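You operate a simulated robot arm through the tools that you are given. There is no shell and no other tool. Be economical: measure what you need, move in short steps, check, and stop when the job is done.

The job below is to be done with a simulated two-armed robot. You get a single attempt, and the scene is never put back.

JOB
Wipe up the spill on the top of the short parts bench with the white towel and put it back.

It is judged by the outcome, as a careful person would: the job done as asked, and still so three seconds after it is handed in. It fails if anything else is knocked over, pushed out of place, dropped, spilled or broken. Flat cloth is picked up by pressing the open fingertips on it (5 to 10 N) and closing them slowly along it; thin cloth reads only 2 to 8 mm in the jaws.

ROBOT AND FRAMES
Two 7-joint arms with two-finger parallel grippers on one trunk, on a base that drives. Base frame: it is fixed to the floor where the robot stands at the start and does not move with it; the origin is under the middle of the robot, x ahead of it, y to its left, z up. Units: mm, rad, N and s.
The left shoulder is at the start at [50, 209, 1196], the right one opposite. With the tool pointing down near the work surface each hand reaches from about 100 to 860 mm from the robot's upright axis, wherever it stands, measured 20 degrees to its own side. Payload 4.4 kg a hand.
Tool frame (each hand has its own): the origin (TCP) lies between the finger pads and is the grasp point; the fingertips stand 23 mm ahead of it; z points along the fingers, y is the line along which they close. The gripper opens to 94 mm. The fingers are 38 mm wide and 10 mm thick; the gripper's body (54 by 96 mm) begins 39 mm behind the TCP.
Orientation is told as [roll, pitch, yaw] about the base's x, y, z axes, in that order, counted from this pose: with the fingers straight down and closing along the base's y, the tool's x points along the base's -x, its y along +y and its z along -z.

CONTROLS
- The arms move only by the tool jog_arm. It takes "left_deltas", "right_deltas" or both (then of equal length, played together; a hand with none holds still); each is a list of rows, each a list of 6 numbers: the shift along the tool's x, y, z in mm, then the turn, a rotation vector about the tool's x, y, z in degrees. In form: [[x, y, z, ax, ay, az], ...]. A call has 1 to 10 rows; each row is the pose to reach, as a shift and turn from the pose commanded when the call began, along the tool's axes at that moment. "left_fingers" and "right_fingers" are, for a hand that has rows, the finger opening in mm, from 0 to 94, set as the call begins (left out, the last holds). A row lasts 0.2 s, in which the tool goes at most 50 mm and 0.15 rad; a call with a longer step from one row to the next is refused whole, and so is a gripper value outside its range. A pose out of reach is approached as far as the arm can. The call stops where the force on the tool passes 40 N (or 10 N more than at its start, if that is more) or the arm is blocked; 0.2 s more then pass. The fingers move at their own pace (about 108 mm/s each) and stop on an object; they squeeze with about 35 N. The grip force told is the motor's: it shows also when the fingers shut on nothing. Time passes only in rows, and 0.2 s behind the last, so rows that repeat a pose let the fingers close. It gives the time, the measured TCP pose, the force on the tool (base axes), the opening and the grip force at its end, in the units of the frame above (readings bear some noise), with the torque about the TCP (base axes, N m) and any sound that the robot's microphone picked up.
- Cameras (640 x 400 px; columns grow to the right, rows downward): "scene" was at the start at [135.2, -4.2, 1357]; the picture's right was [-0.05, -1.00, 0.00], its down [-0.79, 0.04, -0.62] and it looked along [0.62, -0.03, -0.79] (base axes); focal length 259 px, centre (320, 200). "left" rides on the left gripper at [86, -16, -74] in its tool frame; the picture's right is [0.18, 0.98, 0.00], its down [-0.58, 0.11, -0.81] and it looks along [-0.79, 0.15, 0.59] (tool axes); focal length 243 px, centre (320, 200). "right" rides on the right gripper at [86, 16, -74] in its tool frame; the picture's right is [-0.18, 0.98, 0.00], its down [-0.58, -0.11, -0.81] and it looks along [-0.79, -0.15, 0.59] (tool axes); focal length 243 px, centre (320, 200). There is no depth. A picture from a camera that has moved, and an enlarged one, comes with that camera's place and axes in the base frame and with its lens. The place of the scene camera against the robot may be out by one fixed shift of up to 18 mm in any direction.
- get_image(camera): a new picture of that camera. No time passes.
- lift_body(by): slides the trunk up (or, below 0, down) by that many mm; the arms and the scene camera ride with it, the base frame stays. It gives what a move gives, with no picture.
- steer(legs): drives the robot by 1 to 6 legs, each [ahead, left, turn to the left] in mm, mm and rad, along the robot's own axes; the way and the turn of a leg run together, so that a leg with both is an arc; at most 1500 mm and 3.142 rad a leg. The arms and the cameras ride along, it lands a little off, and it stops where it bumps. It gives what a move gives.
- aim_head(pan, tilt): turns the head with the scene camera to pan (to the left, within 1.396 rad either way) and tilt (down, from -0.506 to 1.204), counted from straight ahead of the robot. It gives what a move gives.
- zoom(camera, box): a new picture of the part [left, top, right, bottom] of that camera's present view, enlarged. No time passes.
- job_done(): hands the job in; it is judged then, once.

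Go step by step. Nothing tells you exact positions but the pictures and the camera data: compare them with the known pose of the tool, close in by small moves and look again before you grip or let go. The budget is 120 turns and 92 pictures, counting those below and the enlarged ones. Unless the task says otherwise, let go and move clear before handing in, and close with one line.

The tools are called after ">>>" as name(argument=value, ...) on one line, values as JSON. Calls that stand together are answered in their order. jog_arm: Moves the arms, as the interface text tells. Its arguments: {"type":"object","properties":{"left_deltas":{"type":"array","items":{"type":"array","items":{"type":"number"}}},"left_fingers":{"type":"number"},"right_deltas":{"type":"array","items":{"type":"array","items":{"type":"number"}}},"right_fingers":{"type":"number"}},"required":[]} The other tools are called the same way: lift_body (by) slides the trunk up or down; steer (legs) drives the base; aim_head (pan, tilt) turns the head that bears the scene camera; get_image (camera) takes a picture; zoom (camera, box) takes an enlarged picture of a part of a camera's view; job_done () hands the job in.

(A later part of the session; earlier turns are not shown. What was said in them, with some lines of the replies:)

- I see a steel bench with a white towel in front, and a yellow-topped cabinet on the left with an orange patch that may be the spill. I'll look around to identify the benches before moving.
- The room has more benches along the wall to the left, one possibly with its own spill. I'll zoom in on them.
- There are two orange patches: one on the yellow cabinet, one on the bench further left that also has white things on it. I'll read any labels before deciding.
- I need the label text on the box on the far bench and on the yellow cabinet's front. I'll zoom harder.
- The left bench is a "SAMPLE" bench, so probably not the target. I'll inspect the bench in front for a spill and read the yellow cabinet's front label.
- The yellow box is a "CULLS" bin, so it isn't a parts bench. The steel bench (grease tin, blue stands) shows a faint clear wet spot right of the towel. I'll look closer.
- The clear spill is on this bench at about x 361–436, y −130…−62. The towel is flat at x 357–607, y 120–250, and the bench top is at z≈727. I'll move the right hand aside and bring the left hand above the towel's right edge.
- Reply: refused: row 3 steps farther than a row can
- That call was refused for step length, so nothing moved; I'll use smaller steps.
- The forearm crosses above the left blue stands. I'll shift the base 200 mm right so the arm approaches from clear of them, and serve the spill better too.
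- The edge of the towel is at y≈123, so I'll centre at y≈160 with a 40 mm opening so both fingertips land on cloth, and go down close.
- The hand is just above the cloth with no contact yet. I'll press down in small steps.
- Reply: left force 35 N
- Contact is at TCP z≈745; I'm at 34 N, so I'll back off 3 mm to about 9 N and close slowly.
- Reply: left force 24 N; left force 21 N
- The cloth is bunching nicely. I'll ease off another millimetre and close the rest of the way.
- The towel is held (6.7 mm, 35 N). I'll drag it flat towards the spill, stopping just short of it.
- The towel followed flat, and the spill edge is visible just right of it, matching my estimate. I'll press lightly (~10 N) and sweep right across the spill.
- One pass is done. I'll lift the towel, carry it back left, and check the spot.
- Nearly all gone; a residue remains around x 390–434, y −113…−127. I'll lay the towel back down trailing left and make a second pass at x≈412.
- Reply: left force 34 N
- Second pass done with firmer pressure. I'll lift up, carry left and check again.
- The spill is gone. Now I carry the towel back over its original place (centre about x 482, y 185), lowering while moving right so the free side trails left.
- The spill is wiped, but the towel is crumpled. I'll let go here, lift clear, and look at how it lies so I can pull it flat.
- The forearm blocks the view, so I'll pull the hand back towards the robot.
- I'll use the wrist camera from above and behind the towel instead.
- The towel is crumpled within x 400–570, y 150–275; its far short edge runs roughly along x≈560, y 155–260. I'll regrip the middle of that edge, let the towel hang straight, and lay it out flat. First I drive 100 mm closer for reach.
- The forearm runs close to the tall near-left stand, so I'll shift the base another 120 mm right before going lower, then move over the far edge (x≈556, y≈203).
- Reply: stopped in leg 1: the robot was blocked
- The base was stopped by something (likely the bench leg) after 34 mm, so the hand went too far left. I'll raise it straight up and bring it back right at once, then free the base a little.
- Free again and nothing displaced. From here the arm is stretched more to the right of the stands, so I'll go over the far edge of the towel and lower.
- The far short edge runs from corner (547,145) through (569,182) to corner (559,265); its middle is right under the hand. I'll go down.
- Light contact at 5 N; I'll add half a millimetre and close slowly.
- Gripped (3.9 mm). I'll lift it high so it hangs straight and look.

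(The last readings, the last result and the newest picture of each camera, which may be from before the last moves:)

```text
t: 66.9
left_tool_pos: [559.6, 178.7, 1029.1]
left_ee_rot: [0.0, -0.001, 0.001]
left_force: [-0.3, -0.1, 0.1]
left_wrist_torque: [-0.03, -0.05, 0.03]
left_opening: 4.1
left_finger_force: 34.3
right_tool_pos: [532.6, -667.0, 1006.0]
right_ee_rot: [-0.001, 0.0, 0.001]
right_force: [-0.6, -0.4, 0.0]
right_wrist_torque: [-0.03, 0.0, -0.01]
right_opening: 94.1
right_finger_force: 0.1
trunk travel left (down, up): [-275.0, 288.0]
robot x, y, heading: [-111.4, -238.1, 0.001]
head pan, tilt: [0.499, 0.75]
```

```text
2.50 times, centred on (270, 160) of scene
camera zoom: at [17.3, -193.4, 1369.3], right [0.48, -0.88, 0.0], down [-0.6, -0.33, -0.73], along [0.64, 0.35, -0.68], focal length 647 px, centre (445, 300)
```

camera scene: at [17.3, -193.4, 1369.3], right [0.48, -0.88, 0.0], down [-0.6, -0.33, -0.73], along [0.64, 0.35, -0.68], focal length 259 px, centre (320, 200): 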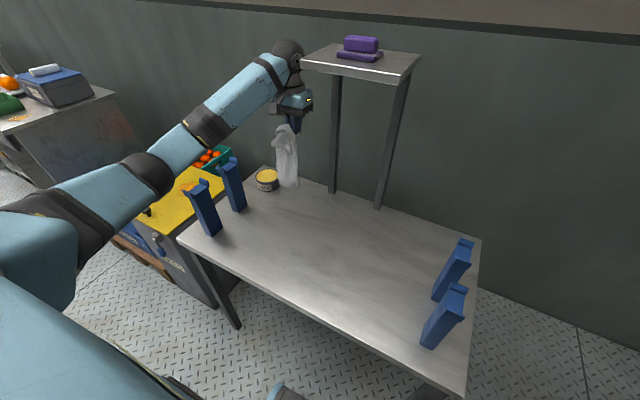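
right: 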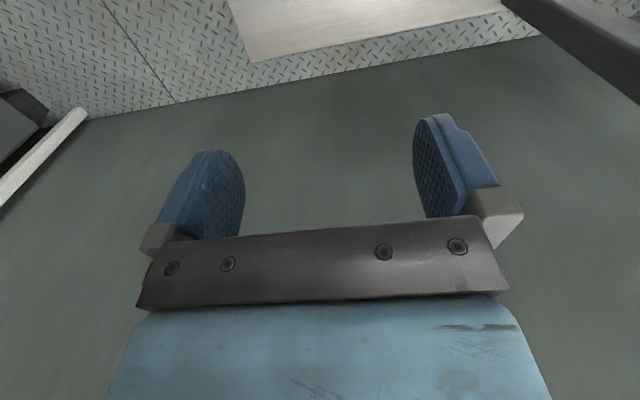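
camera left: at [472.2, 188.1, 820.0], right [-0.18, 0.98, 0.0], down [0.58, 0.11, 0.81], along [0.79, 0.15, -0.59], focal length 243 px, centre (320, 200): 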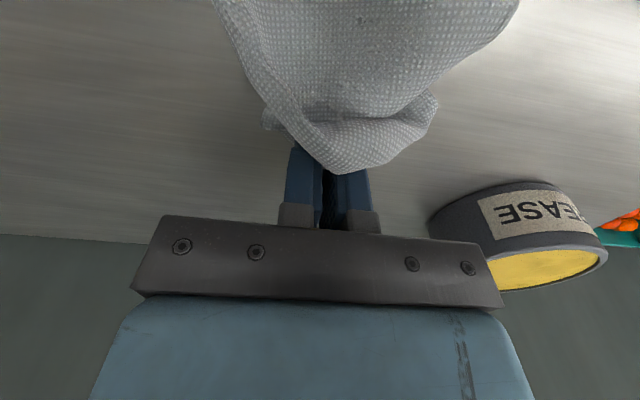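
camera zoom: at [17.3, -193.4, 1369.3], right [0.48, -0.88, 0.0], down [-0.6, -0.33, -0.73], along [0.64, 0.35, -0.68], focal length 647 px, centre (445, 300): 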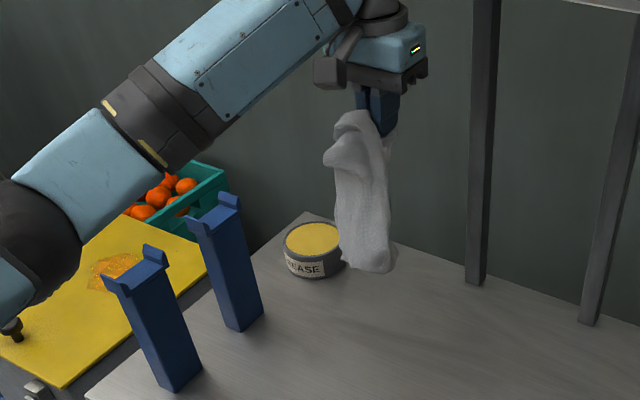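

It hangs as a nearly straight strip. I'll bring it back to x≈357 and then lay it down from the near end, moving forward as I lower.

>>> jog_arm(left_deltas=[[35, 1, 0, 0, 0, 0], [75, 2, 0, 0, 0, 0], [115, 3, 0, 0, 0, 0], [155, 4, 5, 0, 0, 0], [190, 5, 15, 0, 0, 0], [202, 6, 30, 0, 0, 0], [202, 6, 40, 0, 0, 0], [202, 6, 40, 0, 0, 0], [202, 6, 40, 0, 0, 0]])

>>> get_image(camera="scene")

>>> zoom(camera="scene", box=[190, 80, 350, 240])

```text
t: 68.9
left_tool_pos: [356.7, 185.5, 988.6]
left_ee_rot: [-0.001, 0.001, -0.001]
left_force: [0.9, 0.2, 0.3]
left_wrist_torque: [-0.03, -0.03, 0.05]
left_opening: 3.9
left_finger_force: 34.9
right_tool_pos: [532.9, -667.5, 1006.4]
right_ee_rot: [0.001, 0.002, -0.001]
right_force: [-0.4, 0.0, 0.7]
right_wrist_torque: [0.02, -0.02, 0.02]
right_opening: 93.9
right_finger_force: 0.0
trunk travel left (down, up): [-275.0, 288.0]
robot x, y, heading: [-115.7, -232.2, -0.0]
head pan, tilt: [0.499, 0.75]
```

```text
28 pictures are left
camera scene: at [17.1, -193.8, 1369.4], right [0.48, -0.88, 0.0], down [-0.6, -0.33, -0.73], along [0.64, 0.35, -0.68], focal length 259 px, centre (320, 200)
```

scene: 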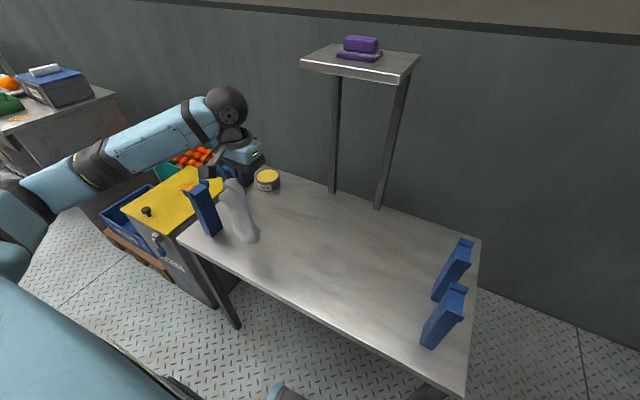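

```text
2.50 times, centred on (270, 160) of scene
camera zoom: at [17.1, -193.8, 1369.4], right [0.48, -0.88, 0.0], down [-0.6, -0.33, -0.73], along [0.64, 0.35, -0.68], focal length 647 px, centre (445, 300)
```

zoom: 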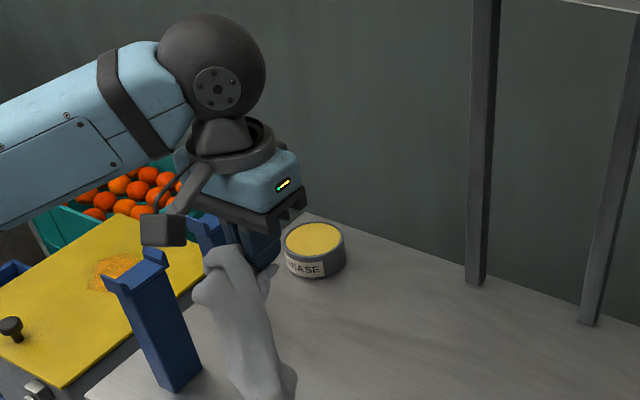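

The lower end is just at the bench. Now I lay it out: lower and move forward together, then a small pull.

>>> jog_arm(left_deltas=[[0, 0, 10, 0, 0, 0], [-18, 0, 35, 0, 0, 0], [-42, 0, 60, 0, 0, 0], [-68, 0, 85, 0, 0, 0], [-94, 0, 110, 0, 0, 0], [-120, 0, 135, 0, 0, 0], [-146, 0, 160, 0, 0, 0], [-172, 0, 185, 0, 0, 0], [-198, 0, 210, 0, 0, 0], [-220, 0, 230, 0, 0, 0]])

>>> get_image(camera="scene")

>>> zoom(camera="scene", box=[200, 150, 340, 260])

>>> get_image(camera="left")

```text
t: 71.1
left_tool_pos: [577.8, 184.6, 757.7]
left_ee_rot: [0.001, 0.002, -0.001]
left_force: [-0.5, 0.5, -0.7]
left_wrist_torque: [-0.04, 0.01, -0.01]
left_opening: 4.2
left_finger_force: 35.4
right_tool_pos: [532.9, -667.6, 1005.2]
right_ee_rot: [0.001, 0.0, 0.0]
right_force: [-0.7, 0.5, 0.1]
right_wrist_torque: [0.03, 0.03, -0.03]
right_opening: 93.9
right_finger_force: 0.1
trunk travel left (down, up): [-275.0, 288.0]
robot x, y, heading: [-116.8, -236.5, -0.0]
head pan, tilt: [0.499, 0.75]
```

```text
26 pictures are left
camera scene: at [17.6, -194.1, 1369.3], right [0.48, -0.88, 0.0], down [-0.6, -0.33, -0.73], along [0.64, 0.35, -0.68], focal length 259 px, centre (320, 200)
```

scene: 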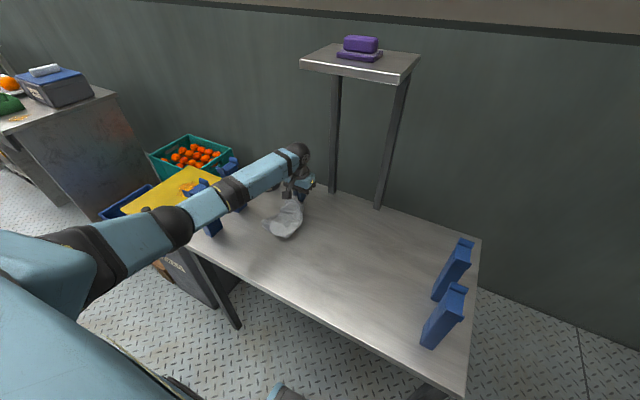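

```text
3.64 times, centred on (270, 205) of scene
camera zoom: at [17.6, -194.1, 1369.3], right [0.48, -0.88, 0.0], down [-0.6, -0.33, -0.73], along [0.64, 0.35, -0.68], focal length 942 px, centre (502, 182)
```

zoom: 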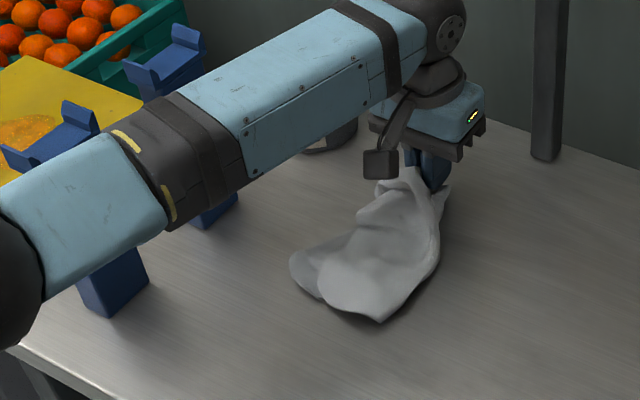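

```text
24 pictures are left
camera left: at [491.7, 169.0, 833.6], right [-0.18, 0.98, 0.0], down [0.58, 0.11, 0.81], along [0.79, 0.15, -0.59], focal length 243 px, centre (320, 200)
```

left: 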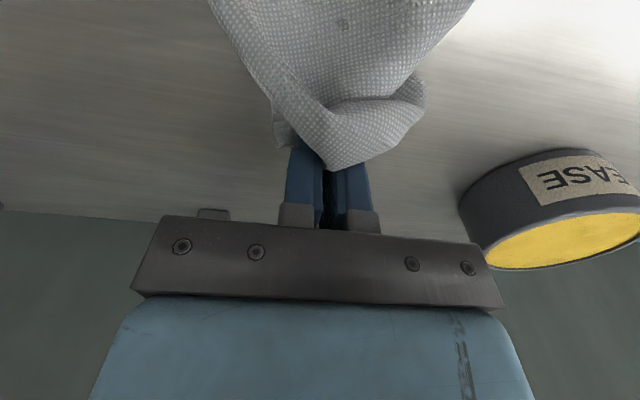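

Much flatter: it now covers about x 420–600, y 150–256, a bit too far forward. I'll lift once more and lay it starting nearer, at the original near edge.

>>> jog_arm(left_deltas=[[0, 0, -45, 0, 0, 0], [0, 0, -90, 0, 0, 0], [0, 0, -135, 0, 0, 0], [20, -2, -175, 0, 0, 0], [55, -4, -205, 0, 0, 0], [95, -6, -225, 0, 0, 0], [135, -8, -235, 0, 0, 0], [175, -10, -235, 0, 0, 0], [210, -10, -235, 0, 0, 0], [228, -10, -235, 0, 0, 0]])

>>> jog_arm(left_deltas=[[0, 0, 0, 0, 0, 0], [0, 0, 0, 0, 0, 0], [0, 0, 20, 0, 0, 0], [0, 0, 40, 0, 0, 0], [0, 0, 55, 0, 0, 0], [-3, 0, 62, 0, 0, 0]])

>>> zoom(camera="scene", box=[170, 130, 330, 260])

```text
t: 73.3
left_tool_pos: [347.8, 174.8, 994.1]
left_ee_rot: [0.002, 0.002, -0.003]
left_force: [0.0, -0.9, -0.1]
left_wrist_torque: [0.0, -0.04, 0.0]
left_opening: 3.8
left_finger_force: 35.2
right_tool_pos: [531.9, -666.9, 1006.1]
right_ee_rot: [0.001, 0.001, -0.001]
right_force: [0.3, -0.4, -0.2]
right_wrist_torque: [-0.04, -0.04, 0.01]
right_opening: 94.0
right_finger_force: 0.1
trunk travel left (down, up): [-275.0, 288.0]
robot x, y, heading: [-119.1, -233.9, -0.002]
head pan, tilt: [0.499, 0.75]
```

```text
t: 74.7
left_tool_pos: [352.0, 176.9, 932.0]
left_ee_rot: [-0.001, 0.0, -0.003]
left_force: [-0.7, -0.4, -1.0]
left_wrist_torque: [-0.04, -0.02, -0.01]
left_opening: 3.9
left_finger_force: 34.9
right_tool_pos: [533.3, -667.0, 1005.9]
right_ee_rot: [0.0, 0.001, -0.001]
right_force: [-0.4, -0.6, 0.0]
right_wrist_torque: [-0.02, 0.0, 0.02]
right_opening: 93.9
right_finger_force: 0.2
trunk travel left (down, up): [-275.0, 288.0]
robot x, y, heading: [-113.9, -231.3, -0.0]
head pan, tilt: [0.499, 0.75]
```

```text
3.08 times, centred on (250, 195) of scene
camera zoom: at [17.2, -193.8, 1369.4], right [0.48, -0.88, 0.0], down [-0.6, -0.33, -0.73], along [0.64, 0.35, -0.68], focal length 797 px, centre (535, 215)
```

zoom: 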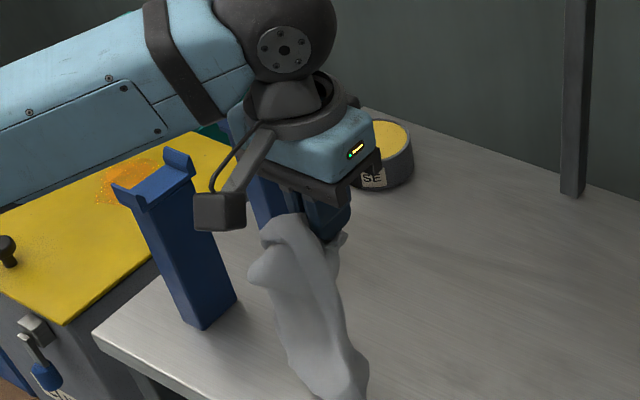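

Hanging nicely with the low end at the bench. I'll lay it forward now.

>>> jog_arm(left_deltas=[[-14, 0, 18, 0, 0, 0], [-34, 0, 38, 0, 0, 0], [-56, 0, 60, 0, 0, 0], [-78, 0, 82, 0, 0, 0], [-100, 0, 104, 0, 0, 0], [-122, 0, 126, 0, 0, 0], [-144, 0, 146, 0, 0, 0], [-166, 0, 162, 0, 0, 0], [-186, 0, 174, 0, 0, 0], [-198, 0, 181, 0, 0, 0]])

>>> zoom(camera="scene", box=[200, 150, 340, 260])

```text
t: 76.9
left_tool_pos: [549.8, 174.2, 751.4]
left_ee_rot: [-0.001, 0.0, -0.001]
left_force: [0.3, -0.3, 0.8]
left_wrist_torque: [-0.01, 0.02, -0.04]
left_opening: 4.2
left_finger_force: 34.5
right_tool_pos: [533.1, -666.0, 1006.4]
right_ee_rot: [-0.001, 0.0, 0.002]
right_force: [-0.6, 0.2, -0.6]
right_wrist_torque: [0.0, 0.0, -0.03]
right_opening: 94.0
right_finger_force: 0.0
trunk travel left (down, up): [-275.0, 288.0]
robot x, y, heading: [-115.9, -232.9, -0.005]
head pan, tilt: [0.499, 0.75]
```

```text
3.64 times, centred on (270, 205) of scene
camera zoom: at [17.2, -194.0, 1369.4], right [0.48, -0.88, 0.0], down [-0.6, -0.33, -0.73], along [0.64, 0.35, -0.68], focal length 942 px, centre (502, 182)
```

zoom: 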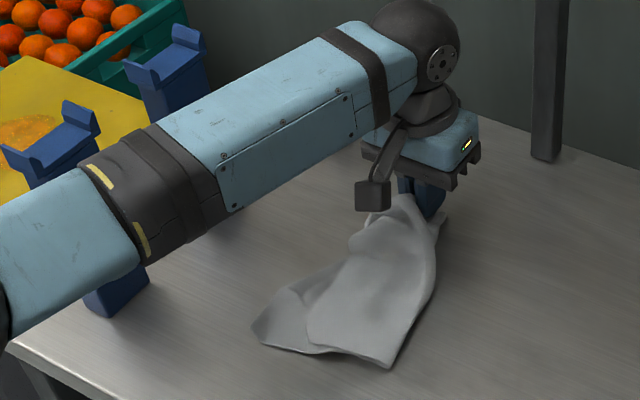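

The near edge now lies at x 358–382, y 113–238, matching the original spot. I'll lower, release gently and lift away.

>>> jog_arm(left_deltas=[[-5, 3, 3, 0, 0, 0], [-8, 4, 5, 0, 0, 0], [-8, 4, 5, 0, 0, 0]])

>>> jog_arm(left_deltas=[[0, 0, 0, 0, 0, 0], [0, 0, 0, 0, 0, 0], [0, 0, 0, 0, 0, 0]], left_fingers=45)

>>> jog_arm(left_deltas=[[0, 0, -10, 0, 0, 0], [0, 0, -40, 0, 0, 0], [0, 0, -80, 0, 0, 0], [0, 0, -110, 0, 0, 0]])

>>> get_image(camera="left")

>>> zoom(camera="scene", box=[200, 150, 340, 260])

```text
t: 77.7
left_tool_pos: [556.2, 180.2, 746.6]
left_ee_rot: [0.001, 0.0, -0.002]
left_force: [-0.6, -0.4, 2.9]
left_wrist_torque: [-0.07, 0.04, -0.03]
left_opening: 4.3
left_finger_force: 35.0
right_tool_pos: [532.4, -667.1, 1007.2]
right_ee_rot: [0.0, 0.001, 0.0]
right_force: [-0.7, -0.2, -0.6]
right_wrist_torque: [-0.05, 0.0, 0.0]
right_opening: 94.0
right_finger_force: 0.1
trunk travel left (down, up): [-275.0, 288.0]
robot x, y, heading: [-114.9, -234.1, -0.001]
head pan, tilt: [0.499, 0.75]
```

```text
t: 78.5
left_tool_pos: [557.3, 179.4, 745.3]
left_ee_rot: [-0.001, 0.0, -0.001]
left_force: [0.2, 0.3, 1.0]
left_wrist_torque: [0.05, 0.01, 0.02]
left_opening: 44.8
left_finger_force: 0.1
right_tool_pos: [532.1, -667.1, 1005.9]
right_ee_rot: [-0.001, 0.0, 0.0]
right_force: [0.9, -0.4, -0.9]
right_wrist_torque: [0.0, -0.02, -0.01]
right_opening: 94.0
right_finger_force: 0.1
trunk travel left (down, up): [-275.0, 288.0]
robot x, y, heading: [-114.9, -230.9, -0.0]
head pan, tilt: [0.499, 0.75]
```

```text
t: 79.5
left_tool_pos: [557.1, 180.0, 856.5]
left_ee_rot: [0.0, 0.0, -0.003]
left_force: [0.5, -0.8, -1.0]
left_wrist_torque: [0.04, 0.01, -0.02]
left_opening: 44.9
left_finger_force: 0.1
right_tool_pos: [532.5, -667.1, 1007.2]
right_ee_rot: [-0.002, 0.001, -0.002]
right_force: [0.9, 0.4, -0.5]
right_wrist_torque: [-0.02, -0.05, 0.0]
right_opening: 94.0
right_finger_force: 0.0
trunk travel left (down, up): [-275.0, 288.0]
robot x, y, heading: [-114.9, -236.5, 0.001]
head pan, tilt: [0.499, 0.75]
```

```text
21 pictures are left
camera left: at [471.1, 164.0, 931.3], right [-0.18, 0.98, 0.0], down [0.58, 0.11, 0.81], along [0.79, 0.15, -0.59], focal length 243 px, centre (320, 200)
```

left: 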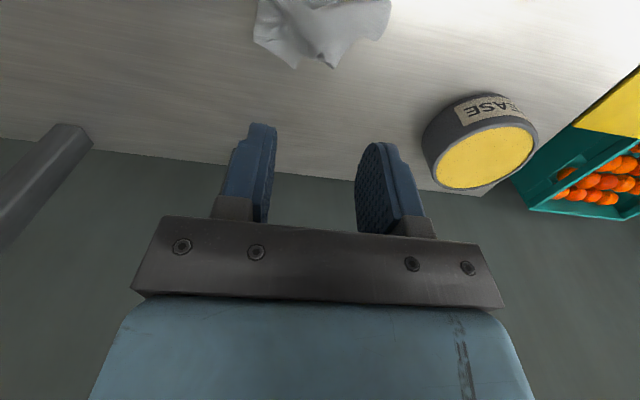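

```text
3.64 times, centred on (270, 205) of scene
camera zoom: at [16.8, -194.1, 1369.4], right [0.48, -0.88, 0.0], down [-0.6, -0.33, -0.73], along [0.64, 0.35, -0.68], focal length 942 px, centre (502, 182)
```

zoom: 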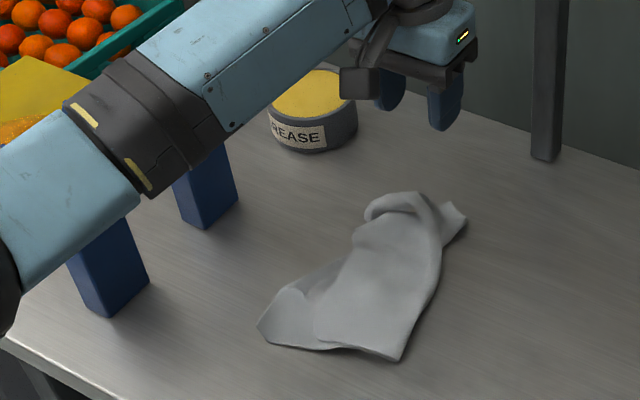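

The towel lies on its original spot (x 360–567, y 113–240), with a small curl at the far end. I'll move the hand aside for a clear look at the towel and the wiped spot.

>>> jog_arm(left_deltas=[[30, 10, -30, 0, 0, 0], [65, 15, -60, 0, 0, 0], [100, 20, -90, 0, 0, 0], [140, 20, -110, 0, 0, 0], [180, 20, -120, 0, 0, 0], [220, 20, -130, 0, 0, 0], [250, 20, -130, 0, 0, 0]])

>>> zoom(camera="scene", box=[200, 140, 360, 260])

>>> get_image(camera="left")

>>> aim_head(pan=0.0, tilt=0.8)

>>> zoom(camera="scene", box=[150, 180, 390, 330])

```text
t: 81.1
left_tool_pos: [306.8, 200.6, 986.5]
left_ee_rot: [0.0, 0.0, -0.003]
left_force: [-0.6, -0.5, 0.5]
left_wrist_torque: [-0.01, -0.01, 0.01]
left_opening: 45.0
left_finger_force: 0.2
right_tool_pos: [532.1, -666.8, 1007.5]
right_ee_rot: [-0.001, -0.003, -0.002]
right_force: [-0.9, -0.5, -0.4]
right_wrist_torque: [0.0, -0.03, 0.04]
right_opening: 94.1
right_finger_force: 0.0
trunk travel left (down, up): [-275.0, 288.0]
robot x, y, heading: [-115.3, -234.9, -0.004]
head pan, tilt: [0.499, 0.75]
```

```text
3.33 times, centred on (280, 200) of scene
camera zoom: at [16.3, -193.8, 1369.5], right [0.48, -0.88, 0.0], down [-0.6, -0.33, -0.73], along [0.64, 0.35, -0.68], focal length 863 px, centre (453, 200)
```

zoom: 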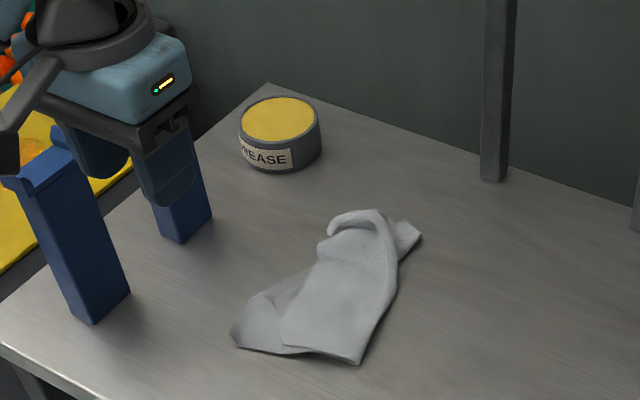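

```text
18 pictures are left
camera left: at [220.8, 185.1, 1061.5], right [-0.18, 0.98, 0.0], down [0.58, 0.11, 0.81], along [0.79, 0.15, -0.59], focal length 243 px, centre (320, 200)
```

left: 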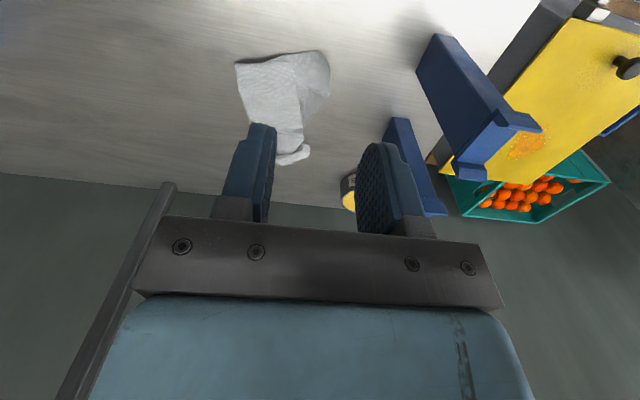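

```text
t: 82.0
left_tool_pos: [308.3, 202.8, 986.2]
left_ee_rot: [0.0, 0.0, 0.0]
left_force: [-0.4, -0.3, -0.7]
left_wrist_torque: [0.01, 0.01, -0.01]
left_opening: 45.1
left_finger_force: 0.1
right_tool_pos: [532.3, -667.1, 1006.9]
right_ee_rot: [0.001, 0.0, -0.001]
right_force: [-0.4, 0.5, 0.6]
right_wrist_torque: [0.0, -0.04, 0.0]
right_opening: 94.2
right_finger_force: 0.0
trunk travel left (down, up): [-275.0, 288.0]
robot x, y, heading: [-116.4, -237.2, 0.002]
head pan, tilt: [0.0, 0.799]
```

```text
2.67 times, centred on (270, 255) of scene
camera zoom: at [24.9, -233.4, 1365.4], right [0.0, -1.0, 0.0], down [-0.72, 0.0, -0.7], along [0.7, 0.0, -0.72], focal length 691 px, centre (453, 53)
```

zoom: 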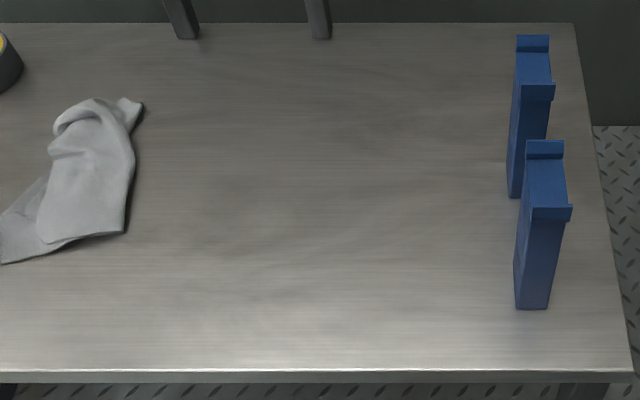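

The bench is clean where the spill was. The towel is back in its original place, loosely spread with a small curl at the far end. The stands and the grease tin have not moved, and both hands are clear, so I'm handing in.

>>> job_done()

```text
The job is handed in.
```

I wiped the spill off the bench and put the white towel back in its original place; it lies slightly creased with a small curl at the far end, and I saw nothing else moved or knocked over.
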